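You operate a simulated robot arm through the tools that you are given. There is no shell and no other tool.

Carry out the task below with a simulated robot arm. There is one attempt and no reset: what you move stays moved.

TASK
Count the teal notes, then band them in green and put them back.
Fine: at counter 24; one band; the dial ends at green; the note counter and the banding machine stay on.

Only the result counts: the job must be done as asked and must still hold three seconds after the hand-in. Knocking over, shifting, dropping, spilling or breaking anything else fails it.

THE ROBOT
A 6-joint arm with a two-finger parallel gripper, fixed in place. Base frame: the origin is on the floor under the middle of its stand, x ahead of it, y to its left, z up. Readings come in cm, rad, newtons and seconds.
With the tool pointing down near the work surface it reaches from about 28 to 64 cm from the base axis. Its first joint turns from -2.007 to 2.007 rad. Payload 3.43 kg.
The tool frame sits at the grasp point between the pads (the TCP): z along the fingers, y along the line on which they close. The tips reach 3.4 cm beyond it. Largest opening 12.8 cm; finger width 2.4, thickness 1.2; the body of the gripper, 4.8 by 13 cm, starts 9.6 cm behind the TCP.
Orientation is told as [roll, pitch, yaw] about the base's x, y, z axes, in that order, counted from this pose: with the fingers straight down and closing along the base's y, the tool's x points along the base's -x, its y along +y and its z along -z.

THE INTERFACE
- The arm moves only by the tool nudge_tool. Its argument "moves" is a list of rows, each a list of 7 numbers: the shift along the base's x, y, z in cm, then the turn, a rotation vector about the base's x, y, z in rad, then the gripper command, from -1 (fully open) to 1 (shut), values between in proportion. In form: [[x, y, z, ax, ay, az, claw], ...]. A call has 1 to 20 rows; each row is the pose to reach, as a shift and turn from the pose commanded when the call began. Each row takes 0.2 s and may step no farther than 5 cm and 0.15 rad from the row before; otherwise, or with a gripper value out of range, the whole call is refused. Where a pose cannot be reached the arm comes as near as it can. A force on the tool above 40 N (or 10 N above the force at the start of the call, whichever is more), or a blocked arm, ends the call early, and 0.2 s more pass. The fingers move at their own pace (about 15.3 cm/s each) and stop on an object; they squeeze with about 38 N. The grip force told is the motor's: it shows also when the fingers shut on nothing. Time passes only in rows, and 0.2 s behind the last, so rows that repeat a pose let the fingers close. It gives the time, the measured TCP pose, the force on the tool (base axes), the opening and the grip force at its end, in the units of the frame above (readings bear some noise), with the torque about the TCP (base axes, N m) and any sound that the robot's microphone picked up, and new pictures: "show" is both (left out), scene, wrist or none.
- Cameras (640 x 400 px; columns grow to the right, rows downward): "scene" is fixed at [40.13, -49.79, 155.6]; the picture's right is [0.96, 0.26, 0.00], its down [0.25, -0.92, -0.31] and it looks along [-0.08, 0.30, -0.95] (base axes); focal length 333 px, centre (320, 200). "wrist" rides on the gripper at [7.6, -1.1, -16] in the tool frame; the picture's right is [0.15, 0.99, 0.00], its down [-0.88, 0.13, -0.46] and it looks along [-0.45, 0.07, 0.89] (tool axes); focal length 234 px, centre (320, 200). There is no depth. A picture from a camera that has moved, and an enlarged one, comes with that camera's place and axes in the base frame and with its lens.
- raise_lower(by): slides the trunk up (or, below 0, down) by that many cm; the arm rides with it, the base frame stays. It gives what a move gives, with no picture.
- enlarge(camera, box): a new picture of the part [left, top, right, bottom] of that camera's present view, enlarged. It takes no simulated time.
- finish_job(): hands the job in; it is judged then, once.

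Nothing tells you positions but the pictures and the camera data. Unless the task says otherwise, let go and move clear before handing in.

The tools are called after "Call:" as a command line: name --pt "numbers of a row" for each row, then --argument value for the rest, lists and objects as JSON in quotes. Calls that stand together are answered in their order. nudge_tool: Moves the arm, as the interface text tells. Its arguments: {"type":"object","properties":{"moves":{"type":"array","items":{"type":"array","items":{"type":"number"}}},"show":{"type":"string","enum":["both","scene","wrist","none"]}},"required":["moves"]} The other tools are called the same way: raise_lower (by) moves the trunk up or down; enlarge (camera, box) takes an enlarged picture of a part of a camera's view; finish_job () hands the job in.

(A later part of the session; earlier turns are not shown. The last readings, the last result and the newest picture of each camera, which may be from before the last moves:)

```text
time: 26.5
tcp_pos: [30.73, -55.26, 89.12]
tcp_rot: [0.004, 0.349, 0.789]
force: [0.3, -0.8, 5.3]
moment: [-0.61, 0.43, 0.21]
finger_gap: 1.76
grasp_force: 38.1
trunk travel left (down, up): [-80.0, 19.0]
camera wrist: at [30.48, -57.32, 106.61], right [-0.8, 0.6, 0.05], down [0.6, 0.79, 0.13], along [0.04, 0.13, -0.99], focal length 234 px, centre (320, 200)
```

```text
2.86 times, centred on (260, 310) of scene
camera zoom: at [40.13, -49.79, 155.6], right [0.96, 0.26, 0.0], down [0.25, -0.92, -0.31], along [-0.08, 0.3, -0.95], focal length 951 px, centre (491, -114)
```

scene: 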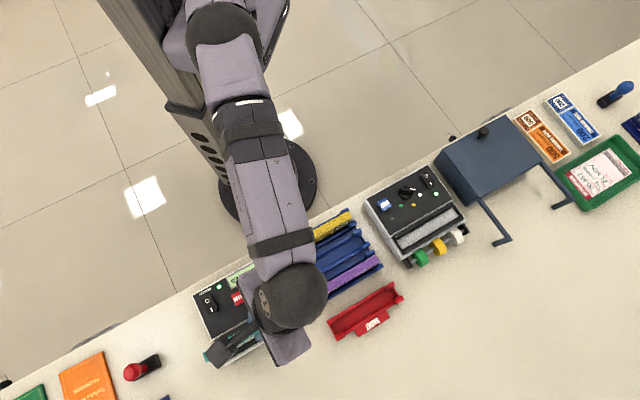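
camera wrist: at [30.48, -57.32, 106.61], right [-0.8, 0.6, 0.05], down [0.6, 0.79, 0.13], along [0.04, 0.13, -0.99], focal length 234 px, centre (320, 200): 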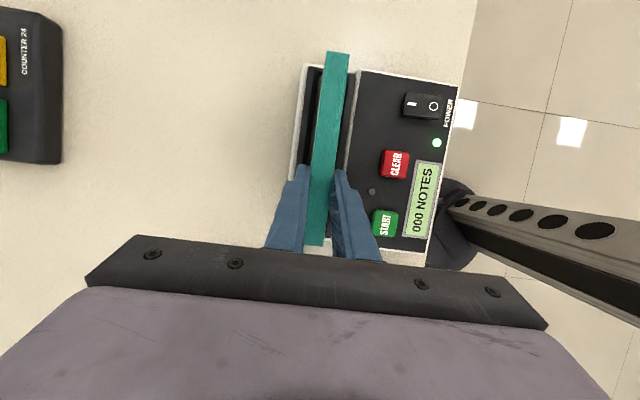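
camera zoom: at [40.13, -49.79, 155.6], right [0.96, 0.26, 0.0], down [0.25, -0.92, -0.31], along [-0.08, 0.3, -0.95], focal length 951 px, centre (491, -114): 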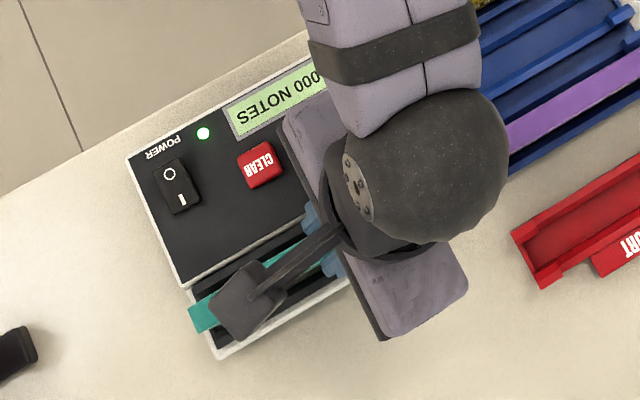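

All the cues (flat contact, small sideways force, bundle inside the lips) say the bundle is resting on the shallow slot's floor. I'll settle it gently and open the fingers a little to release.

Call:
nudge_tool --pt "0 0 -0.15 0 0 0 1" --pt "0 0 -0.15 0 0 0 1" --show "none"

Call:
nudge_tool --pt "0 0 0 0 0 0 0.66" --pt "0 0 0 0 0 0 0.6" --pt "0 0 0 0 0 0 0.55" --pt "0 0 0 0 0 0 0.55" --show "wrist"

Call:
enlarge --camera "wrist" --box '[260, 40, 400, 160]'

Call:
enlarge --camera "wrist" --box '[250, 150, 390, 270]'

```text
time: 27.1
tcp_pos: [30.84, -55.36, 89.2]
tcp_rot: [0.001, 0.348, 0.788]
force: [0.7, 1.6, 4.5]
moment: [-0.17, 0.21, -0.04]
finger_gap: 1.73
grasp_force: 37.8
trunk travel left (down, up): [-80.0, 19.0]
```

```text
time: 28.1
tcp_pos: [30.88, -55.35, 89.15]
tcp_rot: [0.0, 0.351, 0.787]
force: [-0.8, -1.6, -0.3]
moment: [0.02, 0.0, 0.02]
finger_gap: 2.88
grasp_force: 0.1
trunk travel left (down, up): [-80.0, 19.0]
camera wrist: at [30.5, -57.39, 106.63], right [-0.8, 0.6, 0.05], down [0.6, 0.79, 0.13], along [0.04, 0.13, -0.99], focal length 234 px, centre (320, 200)
```

wrist: 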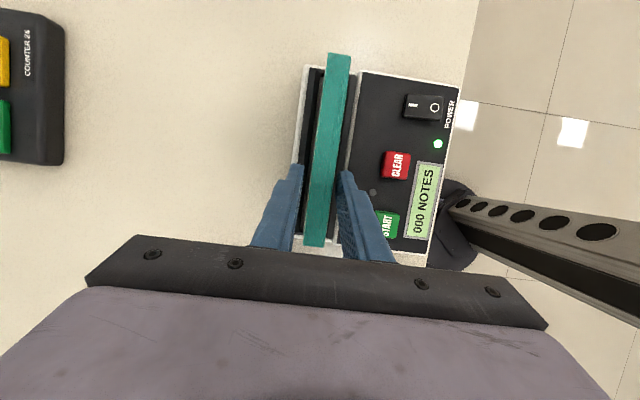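

```text
3.33 times, centred on (330, 100) of wrist
camera zoom: at [30.5, -57.39, 106.63], right [-0.8, 0.6, 0.05], down [0.6, 0.79, 0.13], along [0.04, 0.13, -0.99], focal length 781 px, centre (287, 533)
```

zoom: 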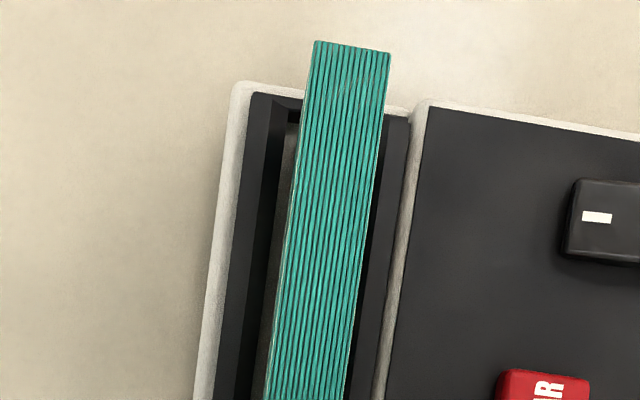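

```text
3.33 times, centred on (320, 210) of wrist
camera zoom: at [30.5, -57.39, 106.63], right [-0.8, 0.6, 0.05], down [0.6, 0.79, 0.13], along [0.04, 0.13, -0.99], focal length 781 px, centre (320, 167)
```

zoom: 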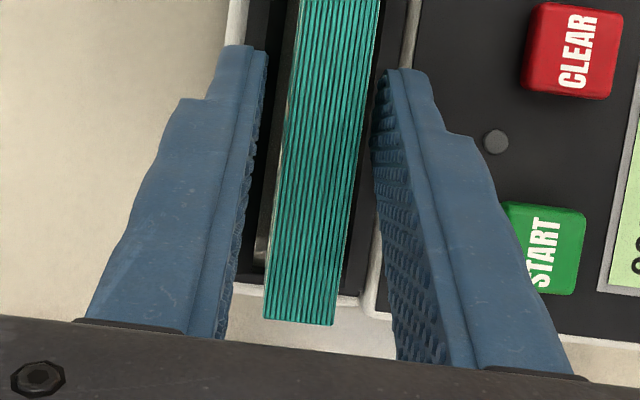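

The bundle stands freely in the counter slot. I'll retreat straight up, straighten the tool, close the fingers and go above START.

Call:
nudge_tool --pt "0 0 1 0 0 0 0.55" --pt "0 0 3 0 0 0 0.55" --pt "0 0 6 0 0 0 0.55" --pt "0 0 9 0 0 0 0.55" --pt "-0.8 1.8 9 0.05 -0.05 0 0.8" --pt "-1.6 3.6 9 0.15 -0.15 0 1" --pt "-2.5 5.4 9 0.24 -0.24 0 1" --pt "-3.4 7.1 9 0.2475 -0.2475 0 1" --pt "-3.4 7.1 9 0.2475 -0.2475 0 1" --show "both"

Call:
enlarge --camera "wrist" --box '[240, 60, 440, 240]'

Call:
enlarge --camera "scene" --box '[180, 240, 340, 380]'

```text
time: 30.1
tcp_pos: [27.52, -48.47, 98.07]
tcp_rot: [0.002, 0.001, 0.788]
force: [0.4, 0.2, 0.0]
moment: [0.0, -0.03, 0.01]
finger_gap: 0.02
grasp_force: 33.0
trunk travel left (down, up): [-80.0, 19.0]
camera wrist: at [22.99, -54.55, 114.0], right [-0.8, 0.59, 0.0], down [0.53, 0.72, 0.46], along [0.27, 0.37, -0.89], focal length 234 px, centre (320, 200)
```

scene: 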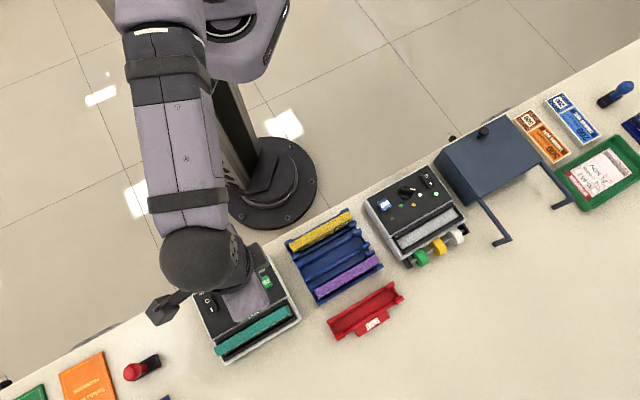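
wrist: 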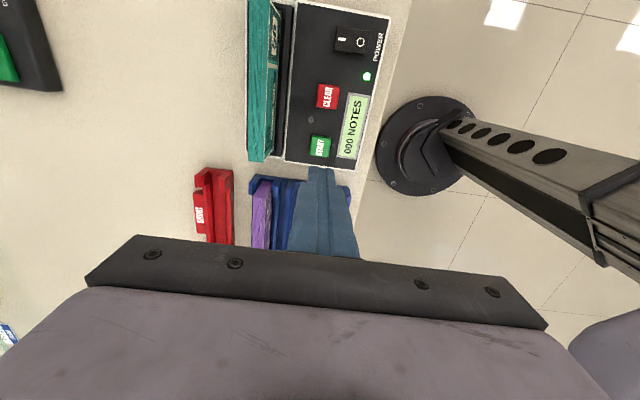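

```text
2.22 times, centred on (340, 150) of wrist
camera zoom: at [22.99, -54.55, 114.0], right [-0.8, 0.59, 0.0], down [0.53, 0.72, 0.46], along [0.27, 0.37, -0.89], focal length 520 px, centre (276, 311)
```

zoom: 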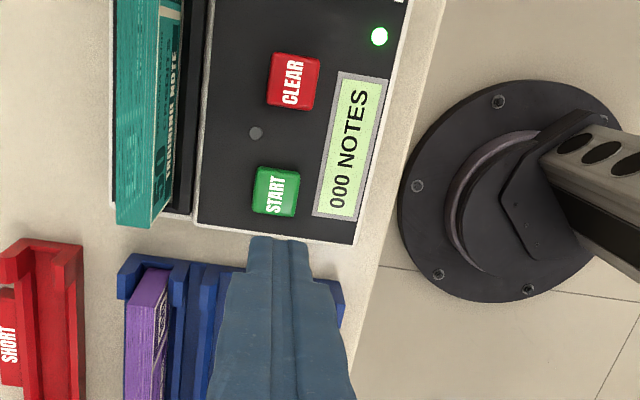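

```text
2.86 times, centred on (260, 310) of scene
camera zoom: at [40.13, -49.79, 155.6], right [0.96, 0.26, 0.0], down [0.25, -0.92, -0.31], along [-0.08, 0.3, -0.95], focal length 951 px, centre (491, -114)
```

zoom: 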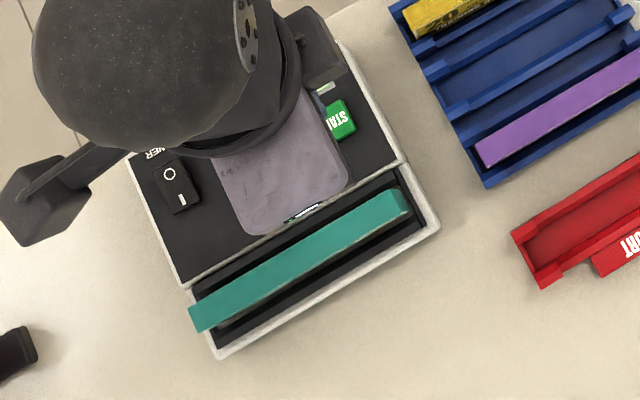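

The bundle is standing in the slot and I'm right above START. I'll lower to just above the button and press in small steps.

Call:
nudge_tool --pt "0.09 0.18 -3 0 0 0 1" --pt "0.09 0.18 -6 0 0 0 1" --pt "0.09 0.18 -9 0 0 0 1" --pt "0.09 0.18 -10.4 0 0 0 1" --pt "0.09 0.18 -10.4 0 0 0 1" --show "wrist"

Call:
enlarge --camera "wrist" --box '[240, 100, 400, 240]'

```text
time: 31.3
tcp_pos: [27.56, -48.01, 87.74]
tcp_rot: [-0.002, 0.0, 0.788]
force: [0.1, 0.0, 0.4]
moment: [-0.02, 0.0, -0.01]
finger_gap: 0.0
grasp_force: 33.3
trunk travel left (down, up): [-80.0, 19.0]
camera wrist: at [23.05, -54.18, 103.6], right [-0.8, 0.59, 0.0], down [0.53, 0.72, 0.46], along [0.27, 0.37, -0.89], focal length 234 px, centre (320, 200)
```

wrist: 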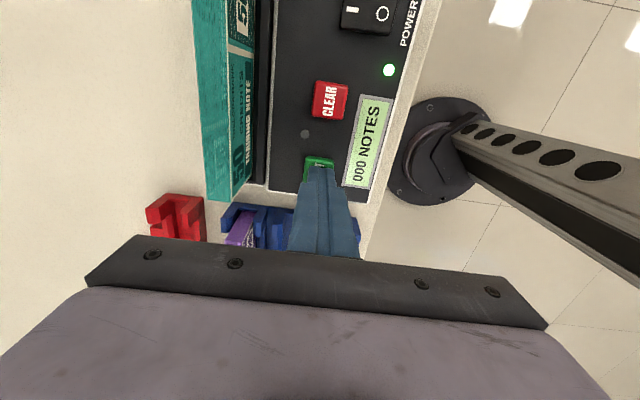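

```text
2.86 times, centred on (320, 170) of wrist
camera zoom: at [23.05, -54.18, 103.6], right [-0.8, 0.59, 0.0], down [0.53, 0.72, 0.46], along [0.27, 0.37, -0.89], focal length 669 px, centre (320, 286)
```

zoom: 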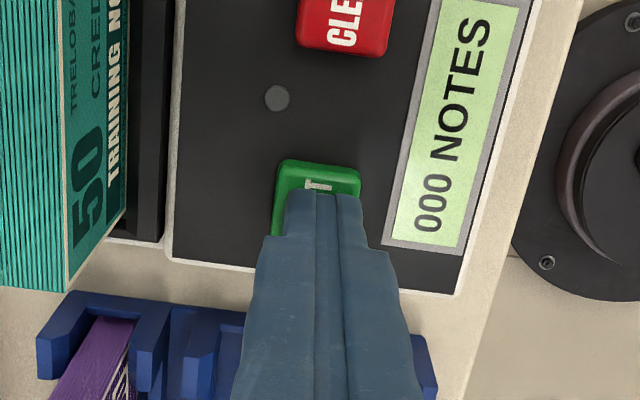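

Call:
nudge_tool --pt "0 0 -0.4 0 0 0 1" --pt "0 0 -0.8 0 0 0 1" --pt "0 0 -0.8 0 0 0 1" --show "none"

```text
time: 32.1
tcp_pos: [27.69, -48.04, 87.1]
tcp_rot: [-0.003, 0.002, 0.786]
force: [0.2, 1.0, 6.9]
moment: [0.01, -0.01, 0.01]
finger_gap: 0.01
grasp_force: 33.2
trunk travel left (down, up): [-80.0, 19.0]
heard: click
```

I heard a click at about 7 N. I'll lift off and check the display.

Call:
nudge_tool --pt "0 0 1 0 0 0 1" --pt "0 0 3 0 0 0 1" --pt "0 0 6 0 0 0 1" --pt "0 0 8 0 0 0 1" --pt "0 0 8 0 0 0 1" --show "wrist"

Call:
enlarge --camera "wrist" --box '[220, 0, 420, 220]'

```text
time: 33.3
tcp_pos: [27.59, -48.03, 94.99]
tcp_rot: [0.0, -0.002, 0.787]
force: [0.1, -0.7, -0.1]
moment: [-0.01, 0.0, 0.01]
finger_gap: 0.0
grasp_force: 33.0
trunk travel left (down, up): [-80.0, 19.0]
camera wrist: at [23.11, -54.22, 110.85], right [-0.8, 0.59, 0.0], down [0.53, 0.72, 0.46], along [0.27, 0.37, -0.89], focal length 234 px, centre (320, 200)
```

wrist: 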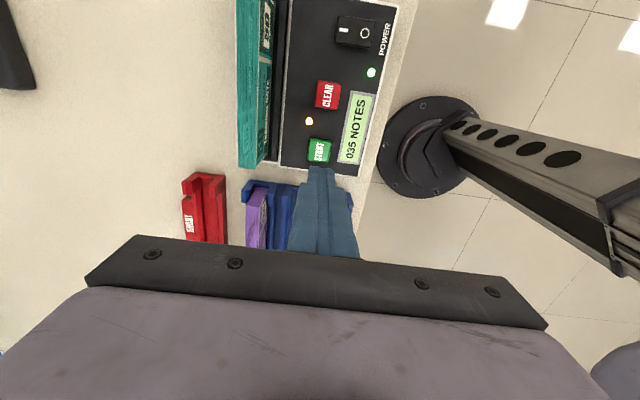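

```text
1.82 times, centred on (320, 110) of wrist
camera zoom: at [23.11, -54.22, 110.85], right [-0.8, 0.59, 0.0], down [0.53, 0.72, 0.46], along [0.27, 0.37, -0.89], focal length 426 px, centre (320, 364)
```

zoom: 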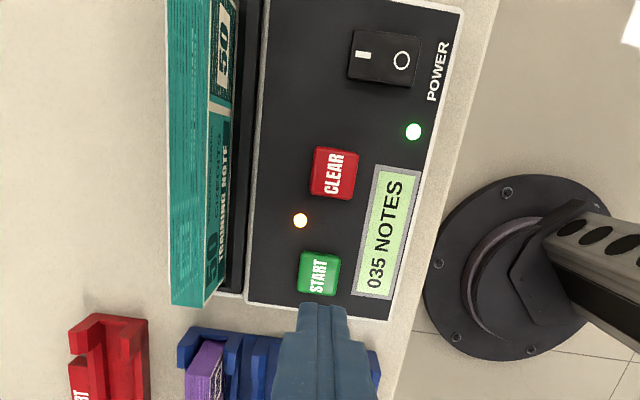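

It is counting now: the display reads 035 and the amber busy light is on. I'll wait for it to finish.

Call:
nudge_tool --pt "0 0 0 0 0 0 1" --pt "0 0 0 0 0 0 1" --pt "0 0 0 0 0 0 1" --pt "0 0 0 0 0 0 1" --pt "0 0 0 0 0 0 1" --pt "0 0 0 0 0 0 1" --pt "0 0 0 0 0 0 1" --pt "0 0 0 0 0 0 1" --pt "0 0 0 0 0 0 1" --pt "0 0 0 0 0 0 1" --pt "0 0 0 0 0 0 1" --pt "0 0 0 0 0 0 1" --pt "0 0 0 0 0 0 1" --pt "0 0 0 0 0 0 1" --pt "0 0 0 0 0 0 1" --show "wrist"

Call:
enlarge --camera "wrist" --box '[220, 0, 420, 220]'

```text
time: 36.5
tcp_pos: [27.76, -48.07, 95.06]
tcp_rot: [-0.001, -0.001, 0.786]
force: [0.9, 0.5, 1.0]
moment: [0.0, 0.03, 0.01]
finger_gap: 0.01
grasp_force: 33.2
trunk travel left (down, up): [-80.0, 19.0]
camera wrist: at [23.1, -54.22, 110.83], right [-0.8, 0.59, 0.0], down [0.53, 0.72, 0.46], along [0.27, 0.37, -0.89], focal length 234 px, centre (320, 200)
```

wrist: 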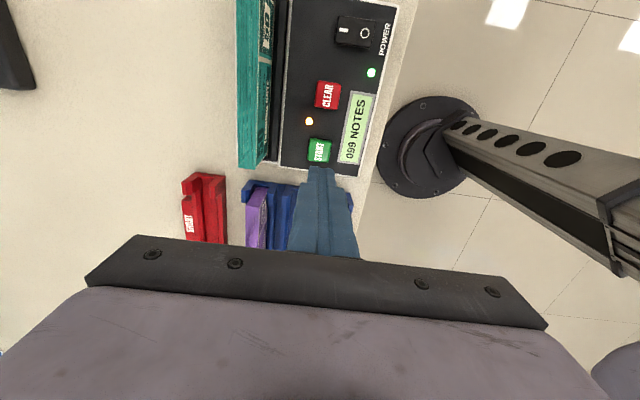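

```text
1.82 times, centred on (320, 110) of wrist
camera zoom: at [23.1, -54.22, 110.83], right [-0.8, 0.59, 0.0], down [0.53, 0.72, 0.46], along [0.27, 0.37, -0.89], focal length 426 px, centre (320, 364)
```

zoom: 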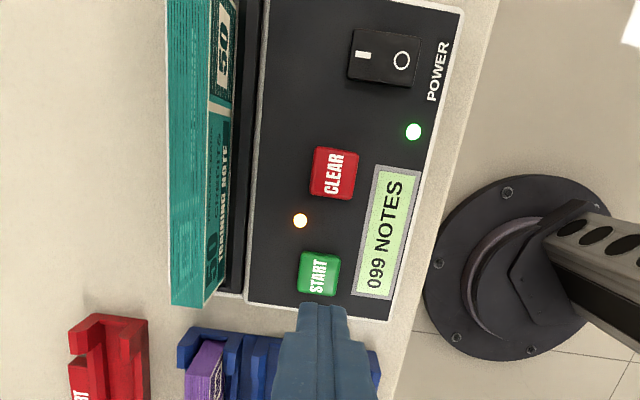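

Call:
nudge_tool --pt "0 0 0 0 0 0 1" --pt "0 0 0 0 0 0 1" --pt "0 0 0 0 0 0 1" --pt "0 0 0 0 0 0 1" --pt "0 0 0 0 0 0 1" --show "none"

Call:
enlarge --camera "wrist" --box '[220, 0, 420, 220]'

```text
time: 37.7
tcp_pos: [27.77, -48.07, 94.94]
tcp_rot: [-0.001, -0.001, 0.787]
force: [0.7, 0.8, 0.2]
moment: [0.01, -0.03, 0.02]
finger_gap: 0.01
grasp_force: 32.8
trunk travel left (down, up): [-80.0, 19.0]
```

```text
1.82 times, centred on (320, 110) of wrist
camera zoom: at [23.1, -54.22, 110.83], right [-0.8, 0.59, 0.0], down [0.53, 0.72, 0.46], along [0.27, 0.37, -0.89], focal length 426 px, centre (320, 364)
```

zoom: 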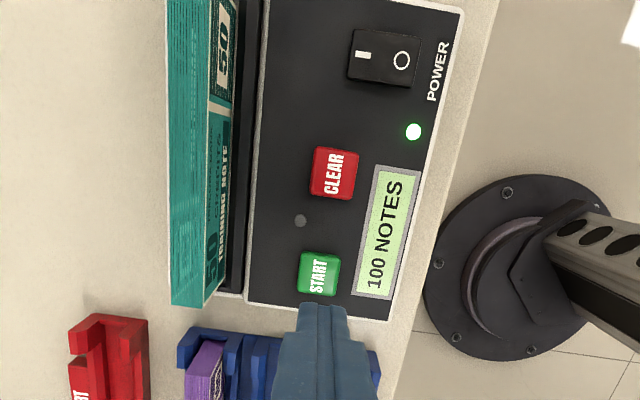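

The count is finished: 100 notes. Next I'll go to the banding machine to set its dial to green before bringing the notes over.

Call:
nudge_tool --pt "0 0 4 0 0 0 1" --pt "3.2 3.2 5 0 0 0 1" --pt "6.6 6.4 5 0 0 0 1" --pt "10 9.6 5 0 0 0 1" --pt "13.3 12.8 5 0 0 0 1" --pt "16.6 16 5 0 0 0 1" --pt "19.6 19 5 0 0 0 1" --pt "22.5 21.85 5 0 0 0 1" --pt "22.5 21.85 5 0 0 0 1" --show "both"

Call:
enlarge --camera "wrist" --box '[220, 40, 420, 200]'

Call:
enlarge --camera "wrist" --box '[220, 130, 440, 270]'

```text
time: 39.7
tcp_pos: [50.15, -26.42, 100.04]
tcp_rot: [-0.002, 0.0, 0.788]
force: [-0.4, 0.1, -0.5]
moment: [0.01, 0.0, 0.0]
finger_gap: 0.0
grasp_force: 32.6
trunk travel left (down, up): [-80.0, 19.0]
camera wrist: at [45.55, -32.55, 115.98], right [-0.8, 0.59, 0.0], down [0.53, 0.72, 0.46], along [0.27, 0.37, -0.89], focal length 234 px, centre (320, 200)
```

scene: 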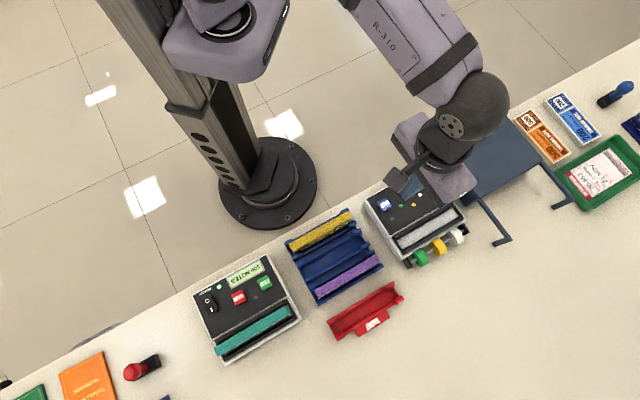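
wrist: 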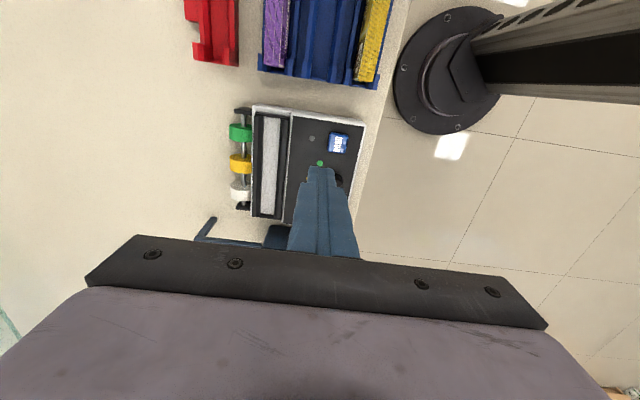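

```text
2.50 times, centred on (320, 120) of wrist
camera zoom: at [45.55, -32.55, 115.98], right [-0.8, 0.59, 0.0], down [0.53, 0.72, 0.46], along [0.27, 0.37, -0.89], focal length 585 px, centre (320, 400)
```

zoom: 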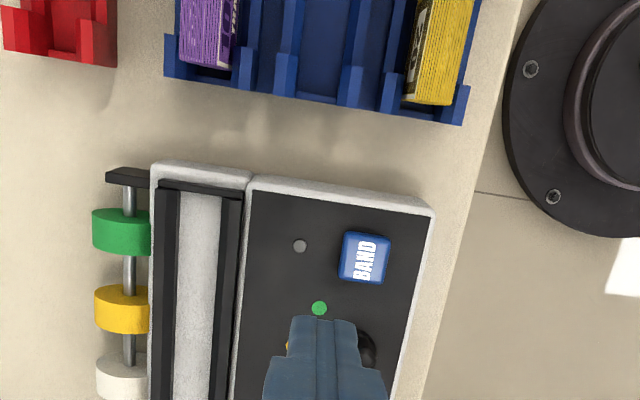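

```text
2.86 times, centred on (330, 200) of wrist
camera zoom: at [45.55, -32.55, 115.98], right [-0.8, 0.59, 0.0], down [0.53, 0.72, 0.46], along [0.27, 0.37, -0.89], focal length 669 px, centre (291, 200)
```

zoom: 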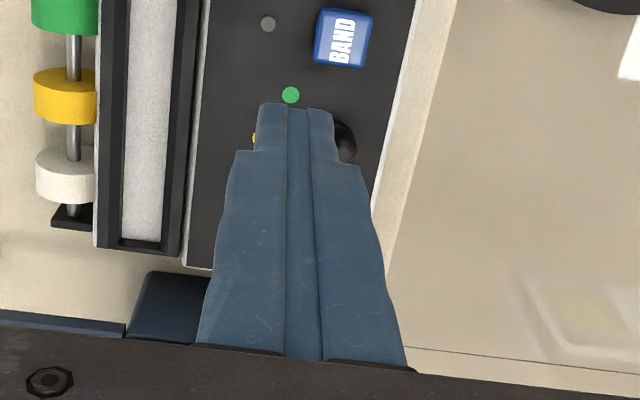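

Call:
nudge_tool --pt "2.8 2.8 0 0 0 0 1" --pt "5.6 5.6 0 0 0 0 1" --pt "7 7 0 0 0 0 1" --pt "7 7 0 0 0 0 1" --show "wrist"

Call:
enlarge --camera "wrist" --box '[250, 20, 410, 160]'

Call:
enlarge --camera "wrist" --box '[140, 80, 400, 250]'

```text
time: 40.7
tcp_pos: [57.06, -19.29, 99.96]
tcp_rot: [0.0, 0.0, 0.787]
force: [-0.1, 0.5, 0.4]
moment: [0.02, 0.0, 0.04]
finger_gap: 0.0
grasp_force: 33.3
trunk travel left (down, up): [-80.0, 19.0]
camera wrist: at [52.52, -25.44, 115.85], right [-0.8, 0.59, 0.0], down [0.53, 0.72, 0.46], along [0.27, 0.37, -0.89], focal length 234 px, centre (320, 200)
```

wrist: 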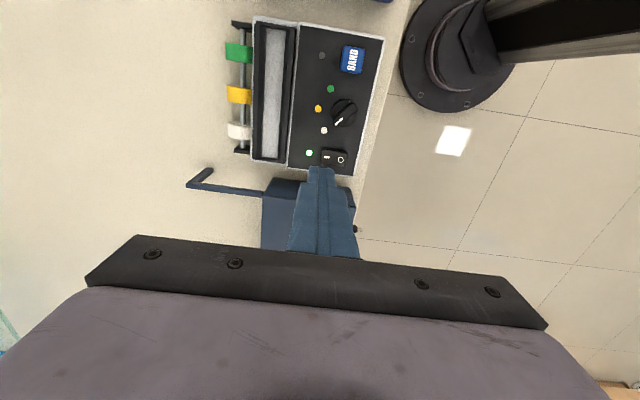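

```text
2.86 times, centred on (330, 90) of wrist
camera zoom: at [52.52, -25.44, 115.85], right [-0.8, 0.59, 0.0], down [0.53, 0.72, 0.46], along [0.27, 0.37, -0.89], focal length 669 px, centre (291, 514)
```

zoom: 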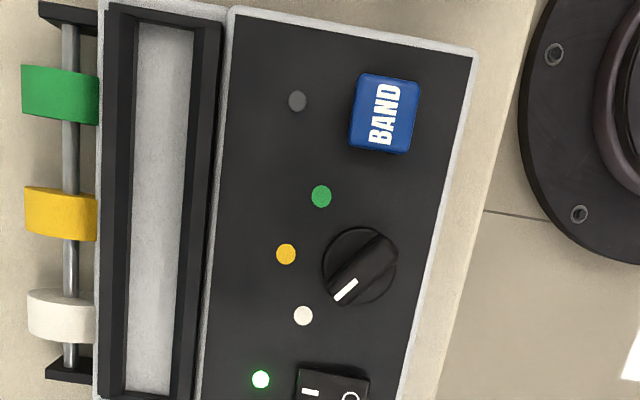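

```text
2.35 times, centred on (270, 165) of wrist
camera zoom: at [52.52, -25.44, 115.85], right [-0.8, 0.59, 0.0], down [0.53, 0.72, 0.46], along [0.27, 0.37, -0.89], focal length 551 px, centre (438, 282)
```

zoom: 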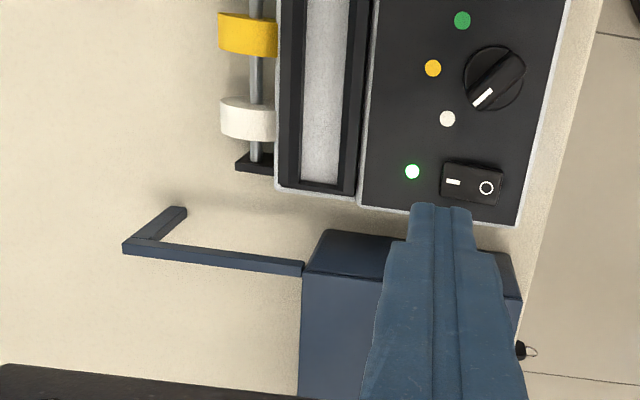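

The dial points at white and has to turn 100° clockwise (seen from above) to reach green. Its centre is near (52.4, -20.4) with the knob top at z≈85.3. I'll line the gripper up with the knob bar above it.

Call:
nudge_tool --pt "-1 -0.2 0 0 0 -0.14 0.7" --pt "-2 -0.5 0 0 0 -0.28 0.375" --pt "-3 -0.7 0 0 0 -0.42 0.375" --pt "-4 -1 0 0 0 -0.56 0.375" --pt "-4.7 -1.14 -2 0 0 -0.7 0.375" --pt "-4.7 -1.14 -5 0 0 -0.7 0.375" --pt "-4.7 -1.14 -7 0 0 -0.7 0.375" --pt "-4.7 -1.14 -7 0 0 -0.7 0.375" --show "wrist"

Call:
enlarge --camera "wrist" --box '[230, 100, 410, 260]'

```text
time: 42.5
tcp_pos: [52.36, -20.46, 92.86]
tcp_rot: [-0.001, 0.001, 0.087]
force: [0.8, 0.3, 0.5]
moment: [0.0, -0.01, 0.02]
finger_gap: 3.99
grasp_force: 0.1
trunk travel left (down, up): [-80.0, 19.0]
camera wrist: at [44.87, -22.17, 108.75], right [-0.23, 0.97, 0.0], down [0.87, 0.21, 0.46], along [0.44, 0.1, -0.89], focal length 234 px, centre (320, 200)
```

wrist: 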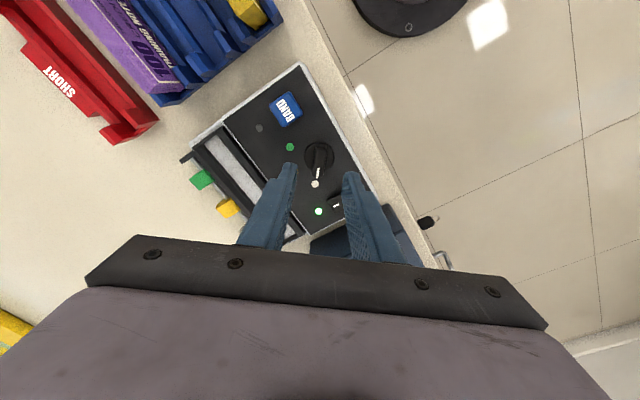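

```text
2.50 times, centred on (320, 180) of wrist
camera zoom: at [44.87, -22.17, 108.75], right [-0.23, 0.97, 0.0], down [0.87, 0.21, 0.46], along [0.44, 0.1, -0.89], focal length 585 px, centre (320, 250)
```

zoom: 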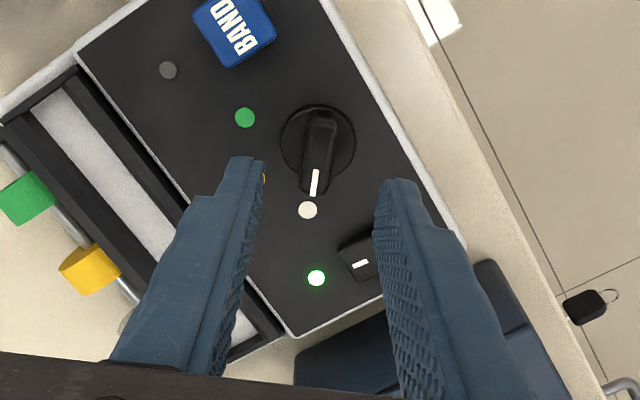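

The alignment is good. I'll descend around the knob bar and close on it.

Call:
nudge_tool --pt "0 0 -2.5 0 0 0 0.375" --pt "0 0 -4.5 0 0 0 0.375" --pt "0 0 -5.6 0 0 0 0.375" --pt "0 0 -5.6 0 0 0 0.375" --show "wrist"

Call:
enlarge --camera "wrist" --box '[230, 100, 410, 260]'

```text
time: 43.5
tcp_pos: [52.37, -20.44, 87.33]
tcp_rot: [-0.002, 0.0, 0.087]
force: [-0.4, 0.1, 0.3]
moment: [0.02, -0.04, 0.05]
finger_gap: 3.97
grasp_force: 0.0
trunk travel left (down, up): [-80.0, 19.0]
camera wrist: at [44.95, -22.15, 103.22], right [-0.23, 0.97, 0.0], down [0.87, 0.21, 0.46], along [0.44, 0.1, -0.89], focal length 234 px, centre (320, 200)
```

wrist: 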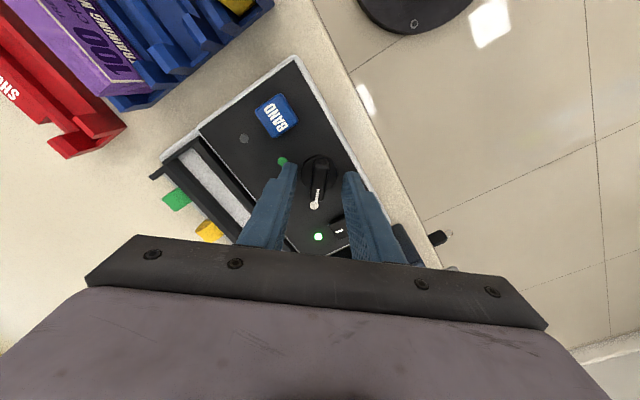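

```text
2.50 times, centred on (320, 180) of wrist
camera zoom: at [44.95, -22.15, 103.22], right [-0.23, 0.97, 0.0], down [0.87, 0.21, 0.46], along [0.44, 0.1, -0.89], focal length 585 px, centre (320, 250)
```

zoom: 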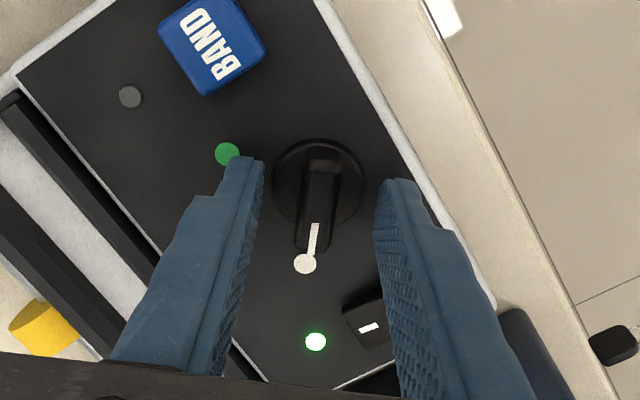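

Call:
nudge_tool --pt "0 0 0 0 0 0 0.7" --pt "0 0 0 0 0 0 1" --pt "0 0 0 0 0 0 1" --show "wrist"

Call:
enlarge --camera "wrist" --box '[230, 100, 410, 260]'

```text
time: 44.3
tcp_pos: [52.38, -20.5, 87.33]
tcp_rot: [-0.001, 0.0, 0.087]
force: [-0.3, -4.7, -0.8]
moment: [-0.09, -0.16, 0.02]
finger_gap: 1.28
grasp_force: 45.3
trunk travel left (down, up): [-80.0, 19.0]
camera wrist: at [44.96, -22.25, 103.22], right [-0.23, 0.97, 0.0], down [0.87, 0.21, 0.46], along [0.44, 0.1, -0.89], focal length 234 px, centre (320, 200)
```

wrist: 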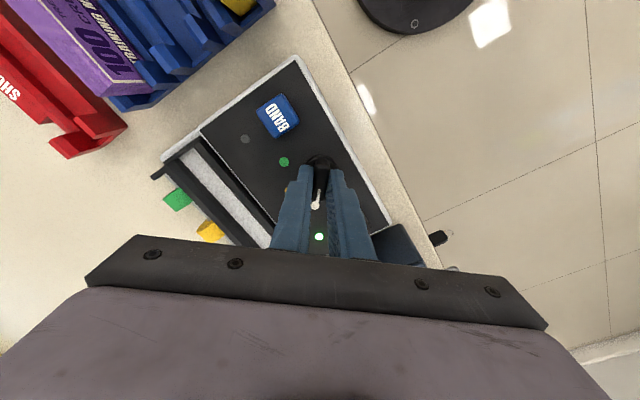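

```text
2.50 times, centred on (320, 180) of wrist
camera zoom: at [44.96, -22.25, 103.22], right [-0.23, 0.97, 0.0], down [0.87, 0.21, 0.46], along [0.44, 0.1, -0.89], focal length 585 px, centre (320, 250)
```

zoom: 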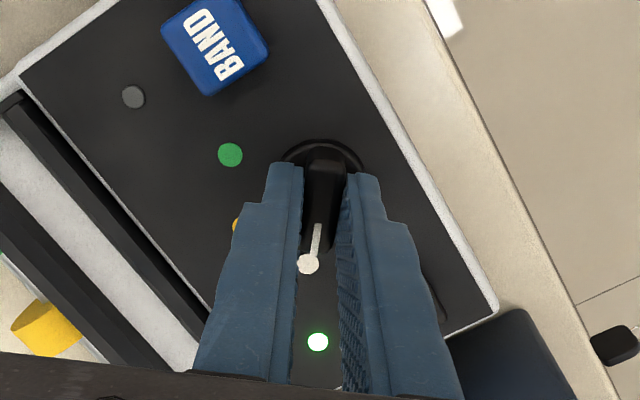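

I have the knob gripped. I'll turn it clockwise, halfway first.

Call:
nudge_tool --pt "0 -0.05 0 0 0 -0.14 1" --pt "0 -0.06 0 0 0 -0.28 1" --pt "0 -0.06 0 0 0 -0.42 1" --pt "0 -0.06 0 0 0 -0.56 1" --pt "0 -0.06 0 0 0 -0.7 1" --pt "0 -0.06 0 0 0 -0.84 1" --pt "0 -0.06 0 0 0 -0.87 1" --show "wrist"

Call:
enlarge --camera "wrist" --box '[230, 100, 410, 260]'

```text
time: 45.9
tcp_pos: [52.36, -20.66, 87.29]
tcp_rot: [-0.001, 0.0, -0.788]
force: [2.4, -7.3, 4.4]
moment: [0.37, 0.58, 0.0]
finger_gap: 1.3
grasp_force: 44.9
trunk travel left (down, up): [-80.0, 19.0]
camera wrist: at [46.24, -15.98, 103.21], right [0.6, 0.8, 0.0], down [0.71, -0.53, 0.46], along [0.37, -0.27, -0.89], focal length 234 px, centre (320, 200)
```

wrist: 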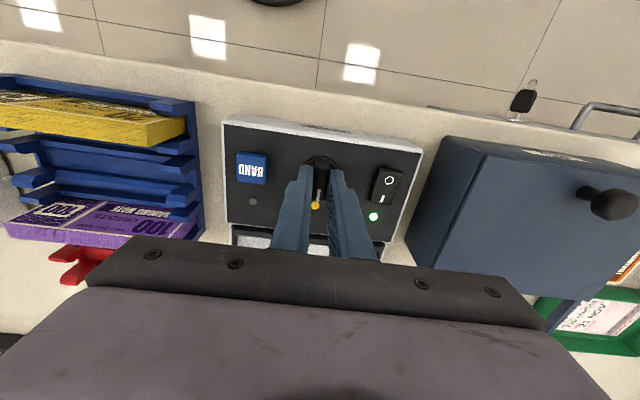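

```text
2.50 times, centred on (320, 180) of wrist
camera zoom: at [46.24, -15.98, 103.21], right [0.6, 0.8, 0.0], down [0.71, -0.53, 0.46], along [0.37, -0.27, -0.89], focal length 585 px, centre (320, 250)
```

zoom: 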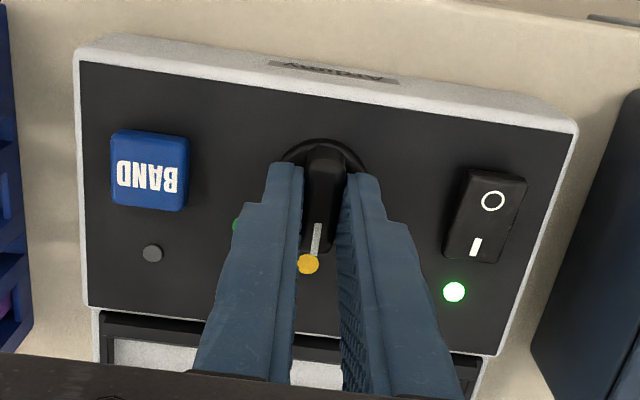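

It passed yellow exactly halfway. I'll turn the remaining half to green.

Call:
nudge_tool --pt "0 -0.05 0 0 0 -0.14 1" --pt "0 -0.05 0 0 0 -0.28 1" --pt "0 -0.05 0 0 0 -0.42 1" --pt "0 -0.05 0 0 0 -0.56 1" --pt "0 -0.05 0 0 0 -0.7 1" --pt "0 -0.05 0 0 0 -0.84 1" --pt "0 -0.05 0 0 0 -0.873 1" --pt "0 -0.05 0 0 0 -0.873 1" --show "wrist"

Call:
enlarge --camera "wrist" --box '[230, 100, 410, 260]'

```text
time: 47.7
tcp_pos: [52.32, -20.64, 87.32]
tcp_rot: [-0.001, 0.001, -1.657]
force: [-2.5, -2.1, 1.7]
moment: [-1.26, 0.0, 0.02]
finger_gap: 1.3
grasp_force: 44.7
trunk travel left (down, up): [-80.0, 19.0]
camera wrist: at [51.91, -12.93, 103.22], right [1.0, 0.06, 0.0], down [0.06, -0.89, 0.46], along [0.03, -0.45, -0.89], focal length 234 px, centre (320, 200)
```

wrist: 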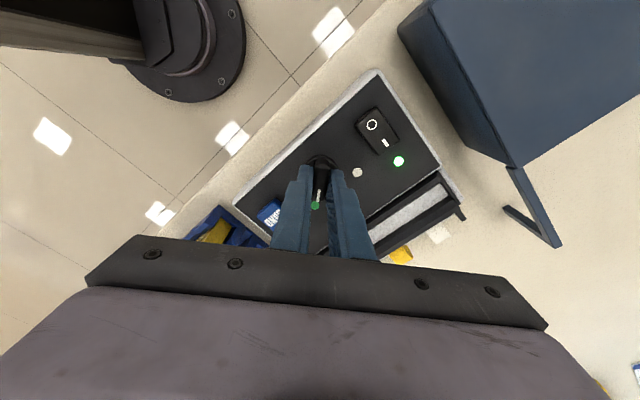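

```text
2.50 times, centred on (320, 180) of wrist
camera zoom: at [51.91, -12.93, 103.22], right [1.0, 0.06, 0.0], down [0.06, -0.89, 0.46], along [0.03, -0.45, -0.89], focal length 585 px, centre (320, 250)
```

zoom: 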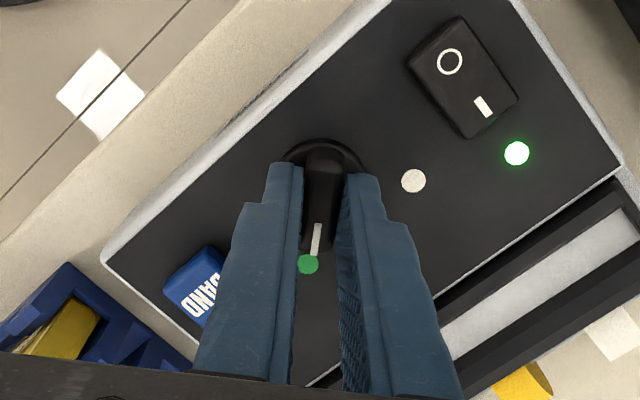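

The dial points at green. I'll release it, lift clear, and check that it stayed.

Call:
nudge_tool --pt "0 0 0 0 0 0 0.7" --pt "0 0 0 0 0 0 0.45" --pt "0 0 0 0 0 0 0.45" --pt "0 0 2 0 0 0 0.45" --pt "0 0 5 0 0 0 0.45" --pt "0 0 9 0 0 0 0.45" --pt "0 0 9 0 0 0 0.45" --show "wrist"

Call:
enlarge --camera "wrist" --box '[230, 80, 410, 240]'

```text
time: 49.3
tcp_pos: [52.39, -20.64, 96.31]
tcp_rot: [-0.002, 0.0, -1.657]
force: [-0.1, 0.3, 0.4]
moment: [-0.02, 0.01, 0.03]
finger_gap: 3.51
grasp_force: 0.1
trunk travel left (down, up): [-80.0, 19.0]
camera wrist: at [51.88, -12.9, 112.24], right [1.0, 0.06, 0.0], down [0.06, -0.89, 0.46], along [0.03, -0.45, -0.89], focal length 234 px, centre (320, 200)
```

wrist: 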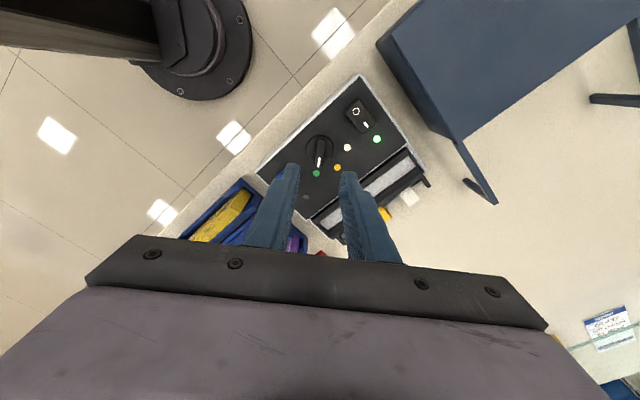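

```text
2.50 times, centred on (320, 160) of wrist
camera zoom: at [51.88, -12.9, 112.24], right [1.0, 0.06, 0.0], down [0.06, -0.89, 0.46], along [0.03, -0.45, -0.89], focal length 585 px, centre (320, 300)
```

zoom: 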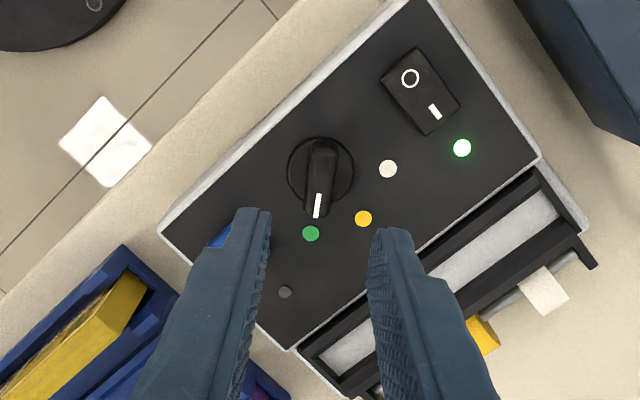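

The dial stays at green. Now I'll go back to the counter to fetch the notes, turning the tool back to 45° on the way.

Call:
nudge_tool --pt "0 0 2 0 0 0.14 0.45" --pt "0 0 4 0 0 0.28 0.45" --pt "-1 -2 4 0 0 0.42 0.45" --pt "-2.5 -4.5 4 0 0 0.56 0.45" --pt "-4 -7 4 0 0 0.7 0.45" --pt "-5.5 -9.5 4 0 0 0.84 0.45" --pt "-7 -12 4 0 0 0.98 0.45" --pt "-8.5 -14.5 4 0 0 1.12 0.45" --pt "-10 -17 4 0 0 1.26 0.45" --pt "-11.5 -19.5 4 0 0 1.4 0.45" --pt "-13 -22 4 0 0 1.54 0.45" --pt "-14.5 -24.5 4 0 0 1.68 0.45" --pt "-16 -27 4 0 0 1.82 0.45" --pt "-17.5 -29.5 4 0 0 1.96 0.45" --pt "-18 -31 4 0 0 2.1 0.45" --pt "-18 -31 4 0 0 2.24 0.45" --pt "-18 -31 4 0 0 2.38 0.45" --pt "-18 -31 4 0 0 2.444 0.45" --pt "-18 -31 4 0 0 2.444 0.45" --show "both"

Call:
enlarge --camera "scene" --box '[340, 120, 540, 280]'

```text
time: 53.3
tcp_pos: [34.38, -51.6, 100.32]
tcp_rot: [0.001, 0.0, 0.79]
force: [0.1, -0.9, -0.8]
moment: [-0.01, -0.03, -0.01]
finger_gap: 3.52
grasp_force: 0.0
trunk travel left (down, up): [-80.0, 19.0]
camera wrist: at [29.82, -57.74, 116.18], right [-0.81, 0.59, 0.0], down [0.53, 0.72, 0.46], along [0.27, 0.37, -0.89], focal length 234 px, centre (320, 200)
```

scene: 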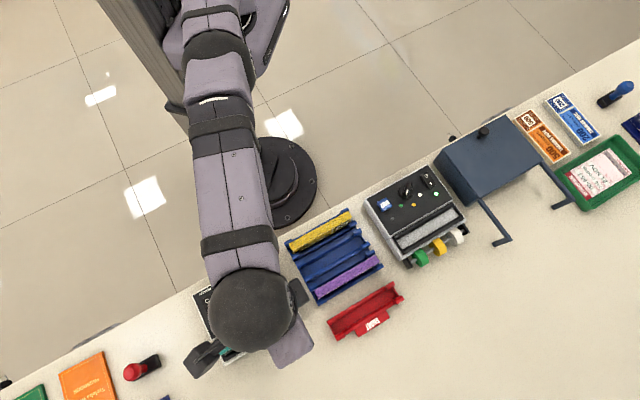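
wrist: 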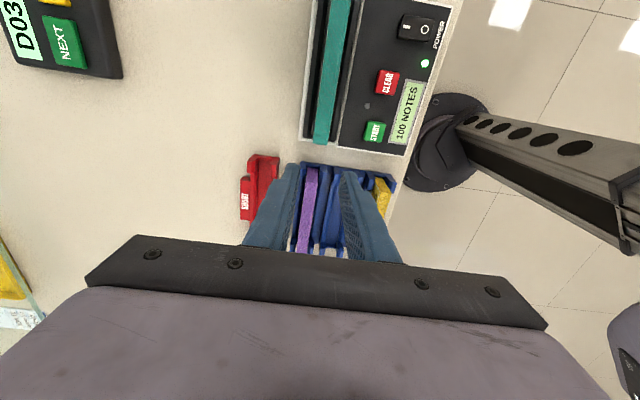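

```text
2.50 times, centred on (440, 200) of scene
camera zoom: at [40.13, -49.79, 155.6], right [0.96, 0.26, 0.0], down [0.25, -0.92, -0.31], along [-0.08, 0.3, -0.95], focal length 832 px, centre (20, 200)
```

zoom: 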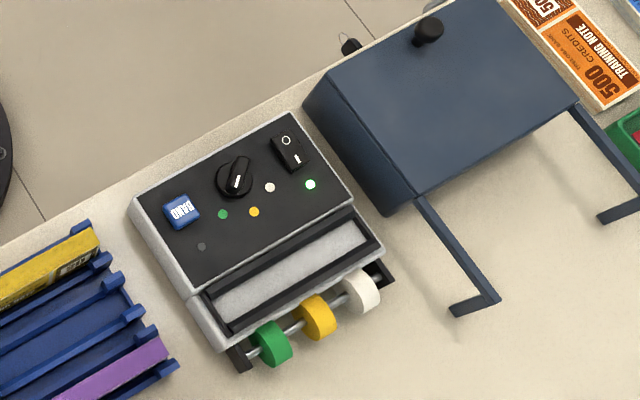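

Call:
enlarge --camera "wrist" --box '[270, 0, 450, 160]'

```text
2.50 times, centred on (360, 80) of wrist
camera zoom: at [29.82, -57.74, 116.18], right [-0.81, 0.59, 0.0], down [0.53, 0.72, 0.46], along [0.27, 0.37, -0.89], focal length 585 px, centre (220, 500)
```

zoom: 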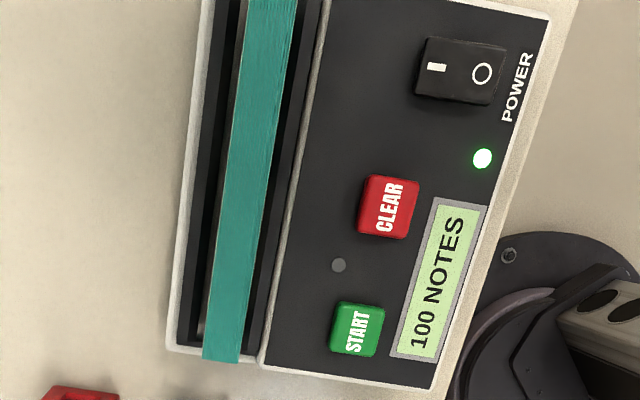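

Call:
nudge_tool --pt "-0.5 -0.5 -1 -0.09 0.09 0 0.45" --pt "-1.5 -1.5 -2 -0.18 0.18 0 0.45" --pt "-2.5 -2.5 -3 -0.27 0.27 -0.004 0.45" --pt "-3.48 -3.77 -4 -0.283 0.283 -0.004 0.45" --pt "-3.48 -3.77 -6 -0.283 0.283 -0.004 0.45" --pt "-3.48 -3.77 -6 -0.283 0.283 -0.004 0.45" --show "wrist"

Call:
enlarge --camera "wrist" --box '[240, 40, 420, 260]'

```text
time: 54.7
tcp_pos: [30.87, -55.47, 94.31]
tcp_rot: [0.0, 0.402, 0.784]
force: [-0.3, 0.1, -0.4]
moment: [-0.03, -0.02, 0.0]
finger_gap: 3.52
grasp_force: 0.1
trunk travel left (down, up): [-80.0, 19.0]
camera wrist: at [31.16, -56.67, 111.8], right [-0.79, 0.6, 0.06], down [0.61, 0.79, 0.08], along [0.0, 0.09, -1.0], focal length 234 px, centre (320, 200)
```

wrist: 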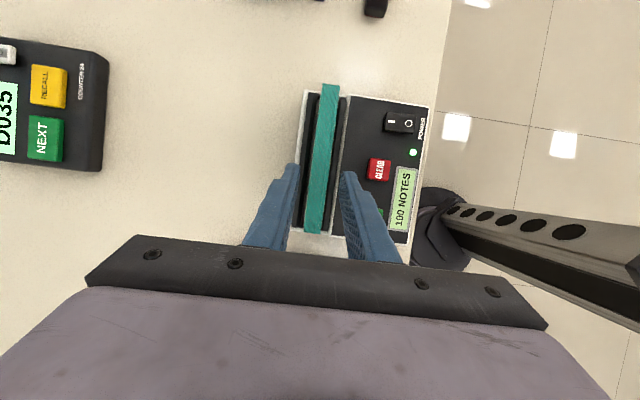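

```text
1.82 times, centred on (330, 150) of wrist
camera zoom: at [31.16, -56.67, 111.8], right [-0.79, 0.6, 0.06], down [0.61, 0.79, 0.08], along [0.0, 0.09, -1.0], focal length 426 px, centre (302, 291)
```

zoom: 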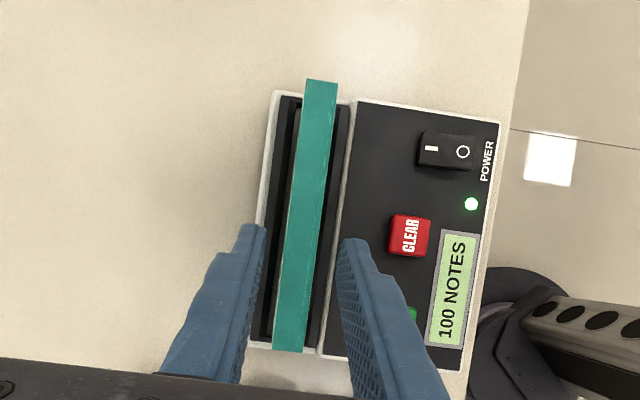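

The fingers straddle the bundle with even gaps, so I'll lower and close.

Call:
nudge_tool --pt "0 0 -2 0 0 0 0.45" --pt "0 0 -4 0 0 0 0.45" --pt "0 0 -5.15 0 0 0 0.45" --pt "0 0 -5.15 0 0 0 0.45" --pt "0 0 -5.15 0 0 0 0.7" --pt "0 0 -5.15 0 0 0 1" --pt "0 0 -5.15 0 0 0 1" --show "wrist"

Call:
enlarge --camera "wrist" --box '[240, 40, 420, 260]'

```text
time: 56.3
tcp_pos: [30.85, -55.19, 89.07]
tcp_rot: [-0.001, 0.4, 0.782]
force: [-0.3, 0.3, 0.1]
moment: [-0.02, 0.04, 0.01]
finger_gap: 1.71
grasp_force: 37.8
trunk travel left (down, up): [-80.0, 19.0]
camera wrist: at [31.2, -56.62, 106.7], right [-0.79, 0.61, 0.06], down [0.61, 0.79, 0.08], along [0.0, 0.1, -1.0], focal length 234 px, centre (320, 200)
```

wrist: 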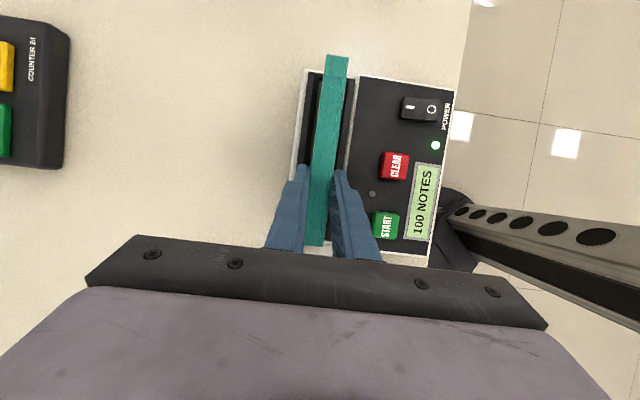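

```text
1.82 times, centred on (330, 150) of wrist
camera zoom: at [31.2, -56.62, 106.7], right [-0.79, 0.61, 0.06], down [0.61, 0.79, 0.08], along [0.0, 0.1, -1.0], focal length 426 px, centre (302, 291)
```

zoom: 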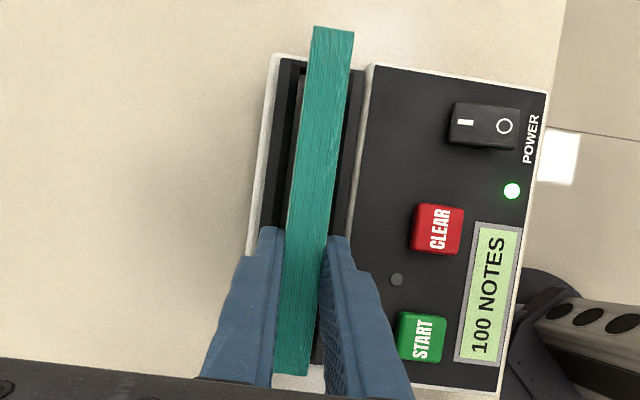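

Gripped. I'll lift straight up and carry it back over the middle of the bench.

Call:
nudge_tool --pt "0 0 1 0 0 0 1" --pt "0 0 3 0 0 0 1" --pt "0 0 6 0 0 0 1" --pt "0 0 8.5 0 0 0 1" --pt "0.3 2.2 9 0 0 0 1" --pt "1 6 9.5 0 0 0 1" --pt "1.6 10 9.5 0 0 0 1" --pt "2.2 14 9.5 0 0 0 1" --pt "2.7 18 9.5 0 0 0 1" --pt "3 21.5 9.5 0 0 0 1" --pt "3 21.5 9.5 0 0 0 1" --show "both"

Call:
raise_lower --by 4

```text
time: 58.7
tcp_pos: [33.85, -33.74, 98.68]
tcp_rot: [0.0, 0.4, 0.782]
force: [0.1, 0.6, -0.3]
moment: [0.05, -0.01, 0.02]
finger_gap: 1.74
grasp_force: 38.1
trunk travel left (down, up): [-80.0, 19.0]
camera wrist: at [34.17, -35.13, 116.31], right [-0.79, 0.61, 0.06], down [0.61, 0.79, 0.08], along [0.0, 0.1, -1.0], focal length 234 px, centre (320, 200)
```

scene: 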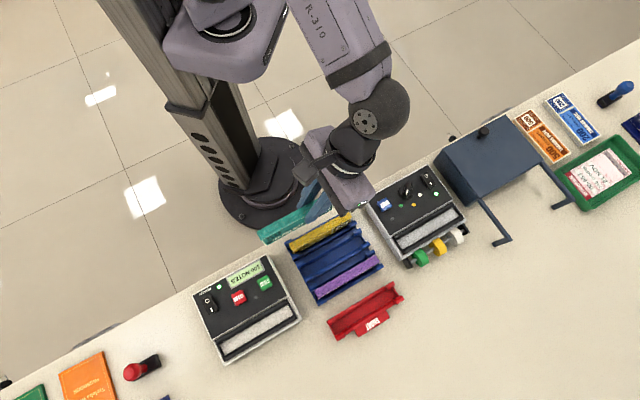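
wrist: 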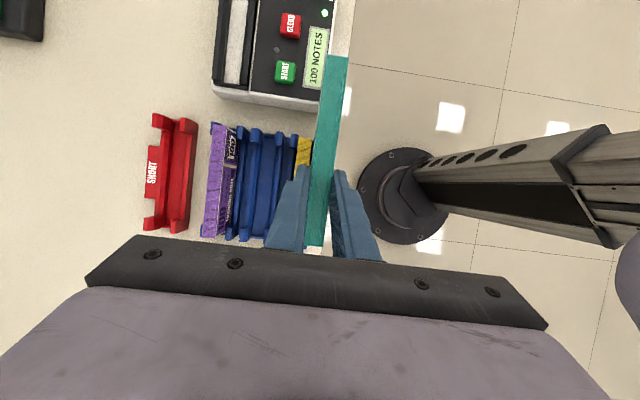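

```text
time: 59.5
tcp_pos: [33.84, -33.88, 102.72]
tcp_rot: [0.001, 0.399, 0.783]
force: [0.8, 0.4, -1.7]
moment: [0.01, -0.03, -0.01]
finger_gap: 1.72
grasp_force: 37.3
trunk travel left (down, up): [-84.0, 15.0]
```

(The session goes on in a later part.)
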